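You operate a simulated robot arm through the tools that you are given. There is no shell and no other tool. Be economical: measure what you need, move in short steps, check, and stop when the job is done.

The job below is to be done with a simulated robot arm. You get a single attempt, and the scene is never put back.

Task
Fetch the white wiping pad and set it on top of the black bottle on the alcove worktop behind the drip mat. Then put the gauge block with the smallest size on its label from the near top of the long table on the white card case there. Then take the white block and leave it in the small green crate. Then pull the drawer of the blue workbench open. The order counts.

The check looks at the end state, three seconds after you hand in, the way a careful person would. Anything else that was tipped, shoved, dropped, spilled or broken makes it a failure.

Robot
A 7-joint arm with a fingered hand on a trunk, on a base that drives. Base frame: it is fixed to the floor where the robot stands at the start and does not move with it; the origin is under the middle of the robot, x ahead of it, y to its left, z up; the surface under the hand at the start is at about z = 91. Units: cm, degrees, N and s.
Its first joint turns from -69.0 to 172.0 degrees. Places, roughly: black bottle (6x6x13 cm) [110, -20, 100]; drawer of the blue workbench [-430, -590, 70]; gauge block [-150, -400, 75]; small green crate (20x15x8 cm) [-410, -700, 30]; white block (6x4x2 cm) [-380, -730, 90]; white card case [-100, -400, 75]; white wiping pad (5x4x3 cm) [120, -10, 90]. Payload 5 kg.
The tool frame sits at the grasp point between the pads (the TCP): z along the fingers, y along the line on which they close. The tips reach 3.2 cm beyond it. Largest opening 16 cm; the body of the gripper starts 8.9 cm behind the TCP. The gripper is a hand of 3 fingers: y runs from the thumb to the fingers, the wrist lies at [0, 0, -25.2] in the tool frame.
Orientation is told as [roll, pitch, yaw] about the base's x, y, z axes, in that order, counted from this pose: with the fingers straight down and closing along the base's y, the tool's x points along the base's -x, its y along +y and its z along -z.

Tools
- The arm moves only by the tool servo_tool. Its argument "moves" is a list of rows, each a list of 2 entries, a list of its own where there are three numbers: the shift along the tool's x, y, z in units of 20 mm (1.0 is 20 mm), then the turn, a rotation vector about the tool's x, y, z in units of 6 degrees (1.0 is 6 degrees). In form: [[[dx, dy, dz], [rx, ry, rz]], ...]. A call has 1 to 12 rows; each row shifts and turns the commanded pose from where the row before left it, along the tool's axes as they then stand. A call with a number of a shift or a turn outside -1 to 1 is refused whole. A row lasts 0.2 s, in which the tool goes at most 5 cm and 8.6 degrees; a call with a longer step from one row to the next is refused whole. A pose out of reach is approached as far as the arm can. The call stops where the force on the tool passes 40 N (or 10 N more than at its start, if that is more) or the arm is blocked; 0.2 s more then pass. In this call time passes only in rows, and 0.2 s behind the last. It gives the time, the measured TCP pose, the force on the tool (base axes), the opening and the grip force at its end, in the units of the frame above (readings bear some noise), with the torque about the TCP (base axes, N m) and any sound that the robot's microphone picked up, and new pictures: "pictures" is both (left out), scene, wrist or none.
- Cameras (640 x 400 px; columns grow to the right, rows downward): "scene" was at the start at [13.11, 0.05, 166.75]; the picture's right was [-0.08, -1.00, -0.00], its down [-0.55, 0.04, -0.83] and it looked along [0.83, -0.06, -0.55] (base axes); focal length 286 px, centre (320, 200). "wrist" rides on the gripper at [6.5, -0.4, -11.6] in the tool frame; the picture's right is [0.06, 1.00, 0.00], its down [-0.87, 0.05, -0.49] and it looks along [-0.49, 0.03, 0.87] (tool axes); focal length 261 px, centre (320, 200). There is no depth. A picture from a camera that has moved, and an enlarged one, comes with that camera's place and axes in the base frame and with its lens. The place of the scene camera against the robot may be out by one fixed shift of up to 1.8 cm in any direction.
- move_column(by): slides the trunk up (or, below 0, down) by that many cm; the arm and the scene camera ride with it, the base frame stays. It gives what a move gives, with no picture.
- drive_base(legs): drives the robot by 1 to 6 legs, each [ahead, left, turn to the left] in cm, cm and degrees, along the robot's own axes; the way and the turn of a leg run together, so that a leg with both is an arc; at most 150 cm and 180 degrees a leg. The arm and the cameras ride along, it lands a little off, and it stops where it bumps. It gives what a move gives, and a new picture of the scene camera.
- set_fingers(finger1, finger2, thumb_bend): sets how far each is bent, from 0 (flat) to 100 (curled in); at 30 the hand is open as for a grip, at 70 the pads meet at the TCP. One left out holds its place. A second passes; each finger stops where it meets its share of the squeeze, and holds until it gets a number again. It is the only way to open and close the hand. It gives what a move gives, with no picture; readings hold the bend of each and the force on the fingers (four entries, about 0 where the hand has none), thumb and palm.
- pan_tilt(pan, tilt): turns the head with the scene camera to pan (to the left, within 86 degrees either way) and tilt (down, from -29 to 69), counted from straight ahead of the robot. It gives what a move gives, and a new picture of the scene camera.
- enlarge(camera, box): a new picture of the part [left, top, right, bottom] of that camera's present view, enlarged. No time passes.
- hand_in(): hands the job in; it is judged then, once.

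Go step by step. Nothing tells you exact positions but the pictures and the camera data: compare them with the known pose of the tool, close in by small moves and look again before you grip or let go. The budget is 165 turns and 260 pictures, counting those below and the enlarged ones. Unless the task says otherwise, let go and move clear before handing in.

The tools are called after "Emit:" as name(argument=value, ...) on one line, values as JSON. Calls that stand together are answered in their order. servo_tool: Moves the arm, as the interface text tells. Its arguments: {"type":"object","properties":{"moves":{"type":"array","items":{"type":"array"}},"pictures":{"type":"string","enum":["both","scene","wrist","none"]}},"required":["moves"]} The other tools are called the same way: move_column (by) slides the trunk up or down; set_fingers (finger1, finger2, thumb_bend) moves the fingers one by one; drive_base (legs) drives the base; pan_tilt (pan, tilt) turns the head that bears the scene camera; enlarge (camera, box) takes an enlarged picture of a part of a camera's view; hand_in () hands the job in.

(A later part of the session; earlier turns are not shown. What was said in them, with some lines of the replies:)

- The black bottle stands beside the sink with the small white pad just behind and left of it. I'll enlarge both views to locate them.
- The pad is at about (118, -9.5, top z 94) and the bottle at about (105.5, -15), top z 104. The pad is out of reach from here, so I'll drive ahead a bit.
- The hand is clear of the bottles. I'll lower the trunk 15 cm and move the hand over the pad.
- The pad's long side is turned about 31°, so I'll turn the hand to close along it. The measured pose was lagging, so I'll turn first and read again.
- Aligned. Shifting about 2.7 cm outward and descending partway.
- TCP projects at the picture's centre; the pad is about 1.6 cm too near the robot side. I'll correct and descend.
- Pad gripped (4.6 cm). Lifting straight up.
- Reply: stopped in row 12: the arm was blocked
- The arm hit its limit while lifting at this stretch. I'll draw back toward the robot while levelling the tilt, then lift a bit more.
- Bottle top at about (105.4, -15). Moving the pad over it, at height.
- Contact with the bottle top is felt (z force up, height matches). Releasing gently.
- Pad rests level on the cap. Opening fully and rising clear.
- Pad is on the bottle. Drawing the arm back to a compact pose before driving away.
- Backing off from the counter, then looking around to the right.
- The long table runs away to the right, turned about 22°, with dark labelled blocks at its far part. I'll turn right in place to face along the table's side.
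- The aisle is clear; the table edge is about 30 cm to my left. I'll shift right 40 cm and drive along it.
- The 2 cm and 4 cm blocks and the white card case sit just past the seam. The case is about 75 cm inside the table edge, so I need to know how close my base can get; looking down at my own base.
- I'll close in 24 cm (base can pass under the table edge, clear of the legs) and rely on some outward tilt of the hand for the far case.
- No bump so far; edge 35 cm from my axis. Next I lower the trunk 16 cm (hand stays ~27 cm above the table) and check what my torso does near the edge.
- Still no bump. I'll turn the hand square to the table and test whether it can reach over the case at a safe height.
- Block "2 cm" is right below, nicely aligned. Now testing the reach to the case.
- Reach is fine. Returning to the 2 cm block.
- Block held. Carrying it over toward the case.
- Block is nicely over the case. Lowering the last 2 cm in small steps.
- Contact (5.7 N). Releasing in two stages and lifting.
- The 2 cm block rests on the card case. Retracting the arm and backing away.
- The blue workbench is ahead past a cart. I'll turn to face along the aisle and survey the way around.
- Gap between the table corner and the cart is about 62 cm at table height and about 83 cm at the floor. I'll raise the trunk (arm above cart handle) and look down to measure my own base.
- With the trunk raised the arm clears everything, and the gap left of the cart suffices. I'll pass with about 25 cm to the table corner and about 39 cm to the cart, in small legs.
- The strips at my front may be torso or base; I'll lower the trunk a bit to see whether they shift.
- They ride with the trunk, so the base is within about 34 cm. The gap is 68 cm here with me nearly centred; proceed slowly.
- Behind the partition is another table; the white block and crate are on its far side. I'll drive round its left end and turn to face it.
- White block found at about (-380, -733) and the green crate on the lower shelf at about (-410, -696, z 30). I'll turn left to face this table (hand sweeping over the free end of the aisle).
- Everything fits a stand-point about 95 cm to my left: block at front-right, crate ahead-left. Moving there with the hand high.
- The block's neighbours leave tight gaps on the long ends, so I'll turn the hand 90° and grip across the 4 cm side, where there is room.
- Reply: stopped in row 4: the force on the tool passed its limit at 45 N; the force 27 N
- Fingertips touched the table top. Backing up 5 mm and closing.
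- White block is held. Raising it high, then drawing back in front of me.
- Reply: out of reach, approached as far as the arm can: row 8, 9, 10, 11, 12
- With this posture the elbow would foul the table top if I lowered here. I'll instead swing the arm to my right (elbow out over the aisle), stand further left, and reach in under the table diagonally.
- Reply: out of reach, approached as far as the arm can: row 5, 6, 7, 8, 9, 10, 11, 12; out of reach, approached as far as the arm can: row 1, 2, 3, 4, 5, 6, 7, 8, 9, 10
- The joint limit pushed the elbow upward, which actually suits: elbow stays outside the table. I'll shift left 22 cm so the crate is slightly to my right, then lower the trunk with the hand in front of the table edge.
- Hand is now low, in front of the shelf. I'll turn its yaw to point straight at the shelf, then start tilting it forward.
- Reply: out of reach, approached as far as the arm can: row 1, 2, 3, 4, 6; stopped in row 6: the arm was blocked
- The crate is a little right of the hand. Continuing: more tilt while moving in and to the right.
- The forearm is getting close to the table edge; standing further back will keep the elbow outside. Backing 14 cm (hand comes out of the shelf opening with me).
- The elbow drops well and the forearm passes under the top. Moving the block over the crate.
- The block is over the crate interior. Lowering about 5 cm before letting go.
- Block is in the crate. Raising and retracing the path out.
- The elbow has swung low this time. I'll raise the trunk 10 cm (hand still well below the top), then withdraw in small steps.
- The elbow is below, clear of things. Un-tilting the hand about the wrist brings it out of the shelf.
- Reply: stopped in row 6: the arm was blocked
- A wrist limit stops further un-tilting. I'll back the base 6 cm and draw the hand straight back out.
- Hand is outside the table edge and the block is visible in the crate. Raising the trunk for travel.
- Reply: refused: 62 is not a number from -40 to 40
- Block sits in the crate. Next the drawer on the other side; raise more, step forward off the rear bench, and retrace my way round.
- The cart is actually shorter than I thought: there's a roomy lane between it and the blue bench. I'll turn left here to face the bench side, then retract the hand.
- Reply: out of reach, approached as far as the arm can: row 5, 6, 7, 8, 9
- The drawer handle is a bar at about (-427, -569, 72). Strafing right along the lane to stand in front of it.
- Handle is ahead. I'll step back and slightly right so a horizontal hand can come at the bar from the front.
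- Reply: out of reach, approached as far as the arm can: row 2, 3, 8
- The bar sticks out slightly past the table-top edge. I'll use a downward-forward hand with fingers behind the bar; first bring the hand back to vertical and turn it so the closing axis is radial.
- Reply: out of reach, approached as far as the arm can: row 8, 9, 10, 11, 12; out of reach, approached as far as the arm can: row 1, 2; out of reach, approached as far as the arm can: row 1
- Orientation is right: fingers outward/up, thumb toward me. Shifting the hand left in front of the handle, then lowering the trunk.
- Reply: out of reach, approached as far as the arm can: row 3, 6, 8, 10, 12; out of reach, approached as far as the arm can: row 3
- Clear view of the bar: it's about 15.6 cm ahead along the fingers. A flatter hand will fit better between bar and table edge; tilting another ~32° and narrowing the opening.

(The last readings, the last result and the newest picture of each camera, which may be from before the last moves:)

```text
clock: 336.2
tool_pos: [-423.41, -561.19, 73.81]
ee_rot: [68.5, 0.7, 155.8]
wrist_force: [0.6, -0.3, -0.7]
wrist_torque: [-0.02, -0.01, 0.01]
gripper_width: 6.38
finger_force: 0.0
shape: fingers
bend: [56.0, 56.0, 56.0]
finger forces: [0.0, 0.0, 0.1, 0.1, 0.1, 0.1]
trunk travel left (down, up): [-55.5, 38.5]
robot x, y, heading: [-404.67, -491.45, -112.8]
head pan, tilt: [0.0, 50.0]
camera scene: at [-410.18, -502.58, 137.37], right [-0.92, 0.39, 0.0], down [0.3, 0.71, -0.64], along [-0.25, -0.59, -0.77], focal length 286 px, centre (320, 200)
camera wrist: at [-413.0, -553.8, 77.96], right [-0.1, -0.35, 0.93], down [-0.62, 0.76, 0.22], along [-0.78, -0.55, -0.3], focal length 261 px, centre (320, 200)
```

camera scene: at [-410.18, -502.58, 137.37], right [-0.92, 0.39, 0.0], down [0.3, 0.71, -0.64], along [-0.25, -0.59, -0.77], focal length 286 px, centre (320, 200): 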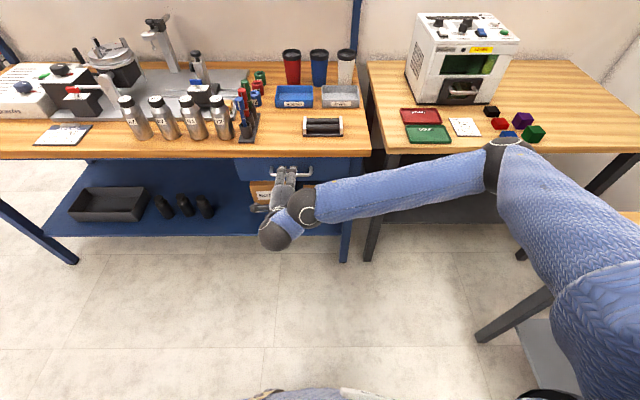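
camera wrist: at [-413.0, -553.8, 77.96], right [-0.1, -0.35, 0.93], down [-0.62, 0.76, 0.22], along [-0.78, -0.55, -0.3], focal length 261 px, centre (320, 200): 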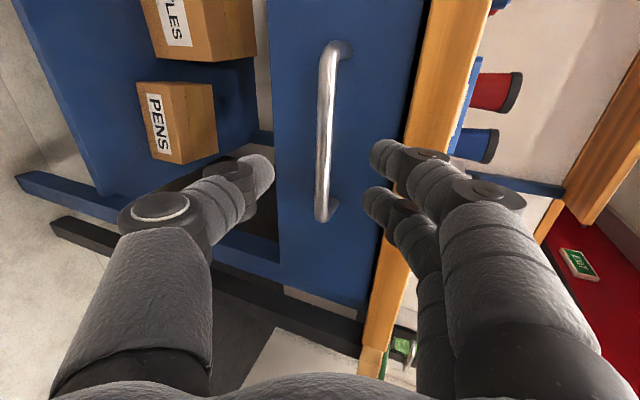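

Bar centred between thumb and fingers, 7.6 cm ahead. Advancing.

Emit:
servo_tool(moves=[[[0.1, 0.1, 0.6], [0, 0, 0]], [[0.1, 0.05, 0.6], [0, 0, 0]], [[0, 0, 0.6], [0, 0, 0]], [[0, 0, 0.5], [0, 0, 0]], [[0, 0, 0], [0, 0, 0]], [[0, 0, 0], [0, 0, 0]]], pictures="wrist")

Emit:
enlarge(camera="scene", box=[230, 130, 350, 230])

```text
clock: 337.6
tool_pos: [-424.99, -565.38, 72.37]
ee_rot: [68.7, 0.7, 155.8]
wrist_force: [-0.5, -0.9, -0.3]
wrist_torque: [-0.01, 0.02, -0.01]
gripper_width: 6.4
finger_force: 0.0
shape: fingers
bend: [56.0, 56.0, 56.0]
finger forces: [0.1, 0.1, 0.0, 0.0, 0.1, 0.0]
trunk travel left (down, up): [-55.5, 38.5]
robot x, y, heading: [-404.72, -491.66, -112.8]
head pan, tilt: [0.0, 50.0]
camera wrist: at [-414.49, -557.97, 76.44], right [-0.1, -0.35, 0.93], down [-0.62, 0.76, 0.22], along [-0.78, -0.55, -0.3], focal length 261 px, centre (320, 200)
```

wrist: 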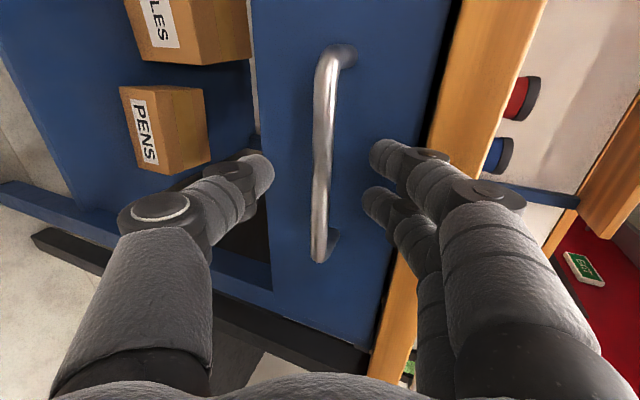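

```text
4.00 times, centred on (290, 180) of scene
camera zoom: at [-410.18, -502.58, 137.37], right [-0.92, 0.39, 0.0], down [0.3, 0.71, -0.64], along [-0.25, -0.59, -0.77], focal length 1144 px, centre (440, 280)
```

zoom: 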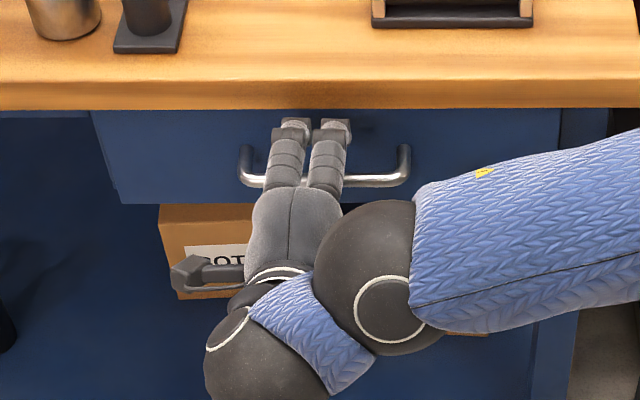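

Emit:
servo_tool(moves=[[[0, 0.03, 0.4], [0, 0, 0]], [[0, 0, 0.4], [0, 0, 0]], [[0, 0, 0], [0, 0, 0]], [[0, 0, 0], [0, 0, 0]]], pictures="none")

Emit:
set_fingers(finger1=80, finger2=80, thumb_bend=80)

Emit:
enlarge(camera="wrist", box=[80, 0, 560, 300])

```text
clock: 338.6
tool_pos: [-425.15, -566.44, 71.89]
ee_rot: [68.6, 0.8, 156.0]
wrist_force: [7.5, 20.2, 6.0]
wrist_torque: [-0.68, 0.2, 0.16]
gripper_width: 5.87
finger_force: 10.8
shape: fingers
bend: [60.0, 59.0, 56.0]
finger forces: [11.8, 9.7, 0.1, 0.0, 0.0, 0.1]
trunk travel left (down, up): [-55.5, 38.5]
robot x, y, heading: [-404.52, -491.55, -113.0]
head pan, tilt: [0.0, 50.0]
stopped in row 4: the force on the tool passed its limit at 41 N (the readings are from after the stop); the commanded pose is now the measured one
```

```text
clock: 339.6
tool_pos: [-425.34, -566.55, 71.73]
ee_rot: [68.5, 0.7, 155.9]
wrist_force: [-1.6, 0.1, -11.4]
wrist_torque: [-0.01, 0.04, 0.05]
gripper_width: 0.35
finger_force: 10.6
shape: fingers
bend: [78.0, 77.0, 75.0]
finger forces: [0.0, 0.0, 0.0, 0.0, 20.8, 0.0]
trunk travel left (down, up): [-55.5, 38.5]
robot x, y, heading: [-404.54, -491.41, -112.9]
head pan, tilt: [0.0, 50.0]
```

```text
1.33 times, centred on (320, 150) of wrist
camera zoom: at [-415.0, -559.22, 75.84], right [-0.1, -0.35, 0.93], down [-0.62, 0.76, 0.22], along [-0.78, -0.55, -0.3], focal length 348 px, centre (320, 267)
```

zoom: 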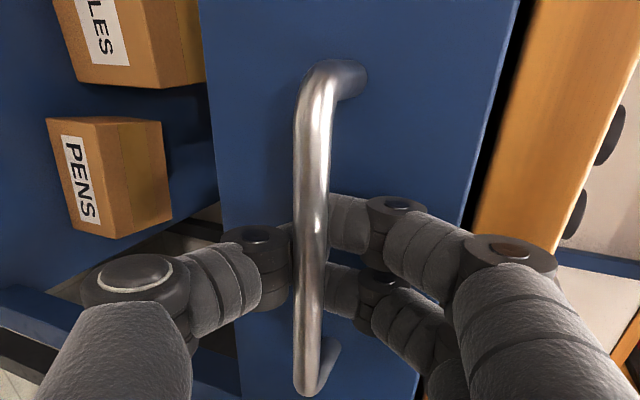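

Fingers and thumb have closed around the bar (bar is between tips and palm). Pulling by driving back.

Emit:
drive_base(legs=[[-10, 0, 0]])

Emit:
enlarge(camera="wrist", box=[80, 0, 560, 300])

```text
clock: 340.8
tool_pos: [-421.39, -557.37, 71.72]
ee_rot: [68.5, 0.8, 156.0]
wrist_force: [-1.0, 1.0, -9.4]
wrist_torque: [-0.03, 0.01, 0.02]
gripper_width: 0.32
finger_force: 11.0
shape: fingers
bend: [78.0, 78.0, 75.0]
finger forces: [0.1, 0.1, 0.0, 0.1, 22.5, 0.0]
trunk travel left (down, up): [-55.5, 38.5]
robot x, y, heading: [-400.35, -482.14, -112.4]
head pan, tilt: [0.0, 50.0]
camera scene: at [-406.29, -493.37, 137.38], right [-0.92, 0.39, 0.0], down [0.3, 0.71, -0.64], along [-0.25, -0.59, -0.77], focal length 286 px, centre (320, 200)
```

scene: 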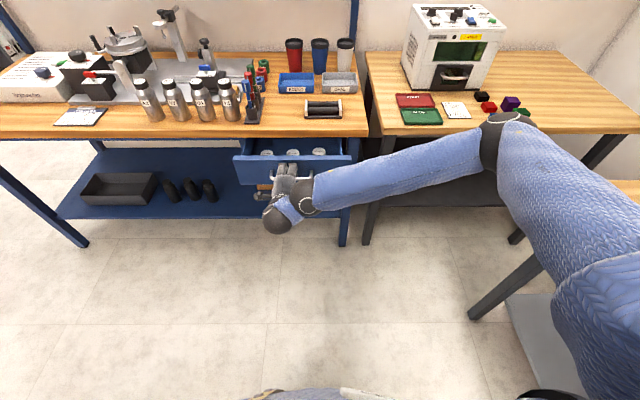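

```text
1.33 times, centred on (320, 150) of wrist
camera zoom: at [-410.99, -550.03, 75.94], right [-0.1, -0.35, 0.93], down [-0.62, 0.75, 0.22], along [-0.78, -0.55, -0.3], focal length 348 px, centre (320, 267)
```

zoom: 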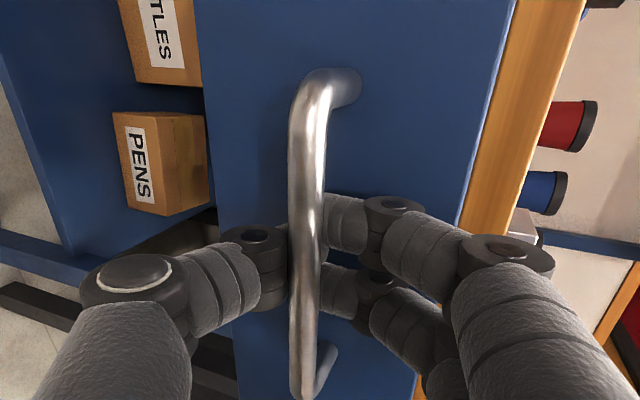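

The drawer is opening. Pulling further.

Emit:
drive_base(legs=[[-12, 0, 0]])

```text
clock: 342.0
tool_pos: [-416.82, -546.44, 71.85]
ee_rot: [68.4, 0.7, 156.1]
wrist_force: [-0.3, 1.6, -10.9]
wrist_torque: [-0.03, 0.01, 0.01]
gripper_width: 0.28
finger_force: 11.7
shape: fingers
bend: [78.0, 78.0, 75.0]
finger forces: [0.0, 0.0, 0.0, 0.0, 23.1, 0.0]
trunk travel left (down, up): [-55.5, 38.5]
robot x, y, heading: [-395.93, -471.49, -112.9]
head pan, tilt: [0.0, 50.0]
camera scene: at [-401.74, -482.47, 137.37], right [-0.92, 0.39, 0.0], down [0.3, 0.71, -0.64], along [-0.25, -0.59, -0.77], focal length 286 px, centre (320, 200)
```

scene: 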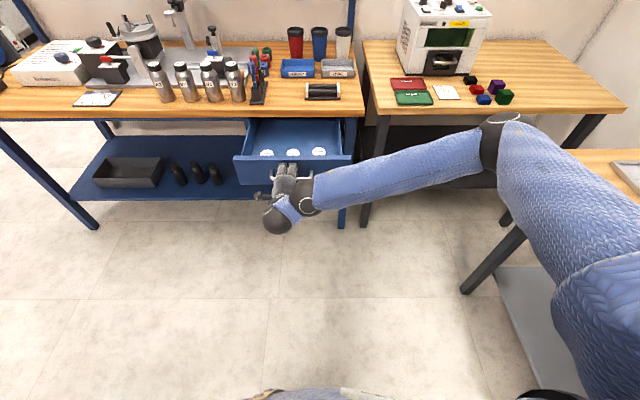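

Emit:
drive_base(legs=[[-6, 0, 0]])

Emit:
enlarge(camera="scene", box=[200, 80, 400, 240])

```text
clock: 343.0
tool_pos: [-414.38, -540.83, 71.76]
ee_rot: [68.5, 0.7, 156.0]
wrist_force: [-2.0, 1.1, -8.1]
wrist_torque: [-0.04, 0.04, 0.01]
gripper_width: 0.29
finger_force: 12.2
shape: fingers
bend: [78.0, 78.0, 75.0]
finger forces: [0.0, 0.1, 0.1, 0.1, 23.9, 0.0]
trunk travel left (down, up): [-55.5, 38.5]
robot x, y, heading: [-393.71, -465.65, -112.8]
head pan, tilt: [0.0, 50.0]
camera scene: at [-399.39, -476.84, 137.37], right [-0.92, 0.39, 0.0], down [0.3, 0.71, -0.64], along [-0.25, -0.59, -0.77], focal length 286 px, centre (320, 200)
```

scene: 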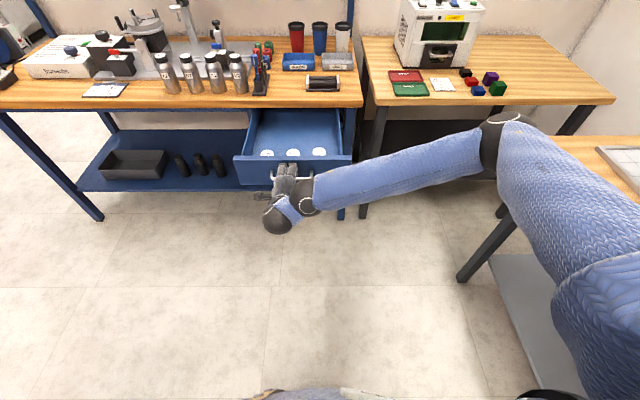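

```text
2.50 times, centred on (300, 160) of scene
camera zoom: at [-399.39, -476.84, 137.37], right [-0.92, 0.39, 0.0], down [0.3, 0.71, -0.64], along [-0.25, -0.59, -0.77], focal length 715 px, centre (370, 300)
```

zoom: 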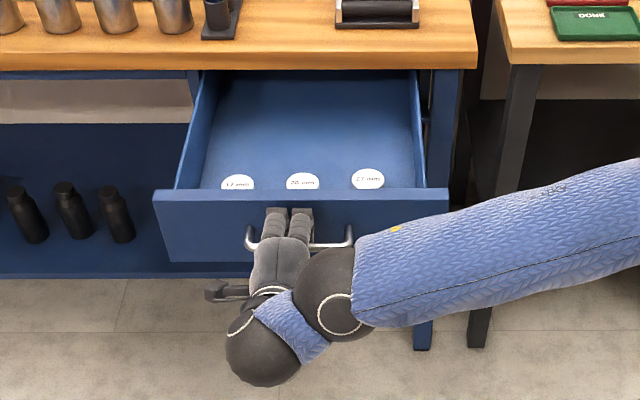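

The drawer is about 28 cm open. Opening the fingers and withdrawing along the approach line.

Emit:
set_fingers(finger1=53, finger2=53, thumb_bend=53)

Emit:
enlarge(camera="wrist", box=[80, 0, 560, 300])

```text
clock: 344.0
tool_pos: [-414.48, -540.8, 71.85]
ee_rot: [68.5, 0.8, 156.1]
wrist_force: [0.1, -0.4, 1.0]
wrist_torque: [-0.01, 0.05, -0.02]
gripper_width: 7.45
finger_force: 0.0
shape: fingers
bend: [53.0, 53.0, 53.0]
finger forces: [0.0, 0.0, 0.0, 0.0, 0.1, 0.1]
trunk travel left (down, up): [-55.5, 38.5]
robot x, y, heading: [-393.65, -465.85, -112.9]
head pan, tilt: [0.0, 50.0]
```

```text
1.33 times, centred on (320, 150) of wrist
camera zoom: at [-404.11, -533.47, 75.86], right [-0.1, -0.36, 0.93], down [-0.62, 0.75, 0.22], along [-0.78, -0.55, -0.3], focal length 348 px, centre (320, 267)
```

zoom: 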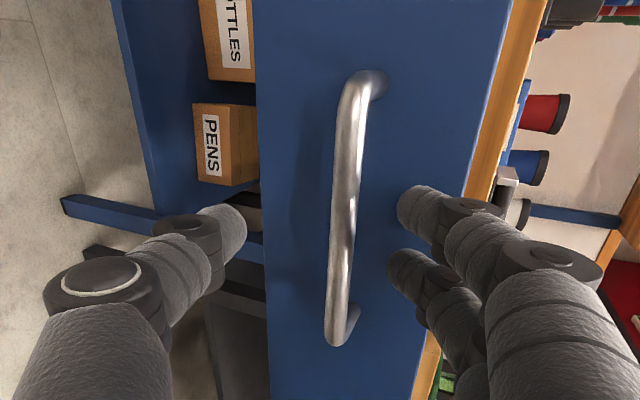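

Emit:
drive_base(legs=[[-15, 0, 0]])

Emit:
pan_tilt(pan=30, tilt=25)

```text
clock: 345.4
tool_pos: [-408.67, -526.93, 71.89]
ee_rot: [68.5, 0.9, 156.0]
wrist_force: [0.0, 0.1, -0.6]
wrist_torque: [-0.02, 0.0, -0.04]
gripper_width: 7.46
finger_force: 0.2
shape: fingers
bend: [53.0, 53.0, 53.0]
finger forces: [0.0, 0.0, 0.1, 0.1, 0.1, 0.0]
trunk travel left (down, up): [-55.5, 38.5]
robot x, y, heading: [-387.92, -452.06, -112.9]
head pan, tilt: [0.0, 50.0]
camera scene: at [-393.55, -462.87, 137.39], right [-0.92, 0.39, 0.0], down [0.3, 0.71, -0.64], along [-0.25, -0.59, -0.77], focal length 286 px, centre (320, 200)
```

scene: 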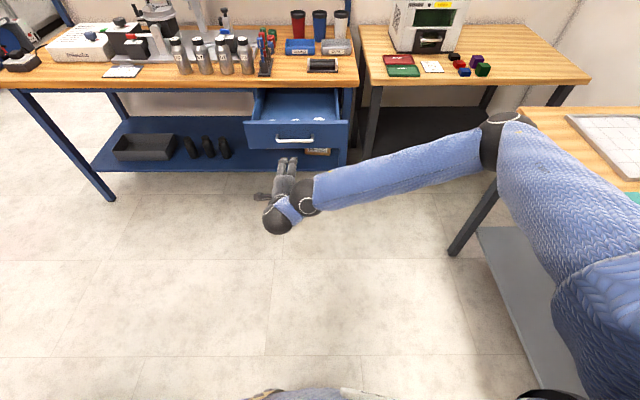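

```text
clock: 346.3
tool_pos: [-408.69, -526.95, 71.68]
ee_rot: [68.5, 0.8, 156.0]
wrist_force: [-0.1, 0.2, -0.2]
wrist_torque: [0.01, 0.03, 0.01]
gripper_width: 7.44
finger_force: 0.0
shape: fingers
bend: [53.0, 53.0, 53.0]
finger forces: [0.1, 0.0, 0.0, 0.0, 0.1, 0.0]
trunk travel left (down, up): [-55.5, 38.5]
robot x, y, heading: [-387.97, -452.15, -112.7]
head pan, tilt: [30.0, 25.0]
camera scene: at [-389.49, -465.05, 141.11], right [-0.99, -0.13, 0.0], down [-0.05, 0.42, -0.91], along [0.11, -0.9, -0.42], focal length 286 px, centre (320, 200)
```

scene: 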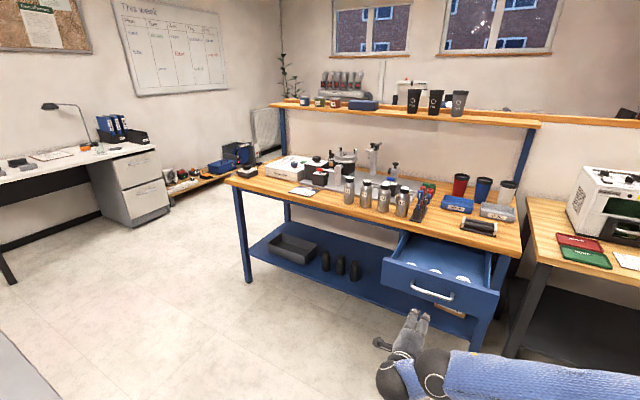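

The drawer stands open, the hand is free and clear, and nothing around has been disturbed. Handing in.

Emit:
hand_in()

```text
The job is handed in.
```

I did all four steps in the order given and handed the job in; no result has come back yet.

- **Wiping pad:** it rests on top of the black bottle, about 0.4 cm off centre.
- **Gauge block:** the 2 cm block lies on the white card case. The only other labelled block I saw on that table was 4 cm.
- **White block:** it is in the small green crate. I let it go a few centimetres above the crate floor, and it was still there when I checked from above.
- **Drawer:** it is open about 28 cm, and the hand is clear of it.

I knocked nothing over that I could see. The fingertips pressed briefly on the table top beside the white block, and on the drawer front. The arm also stopped short a few times at its own limits.
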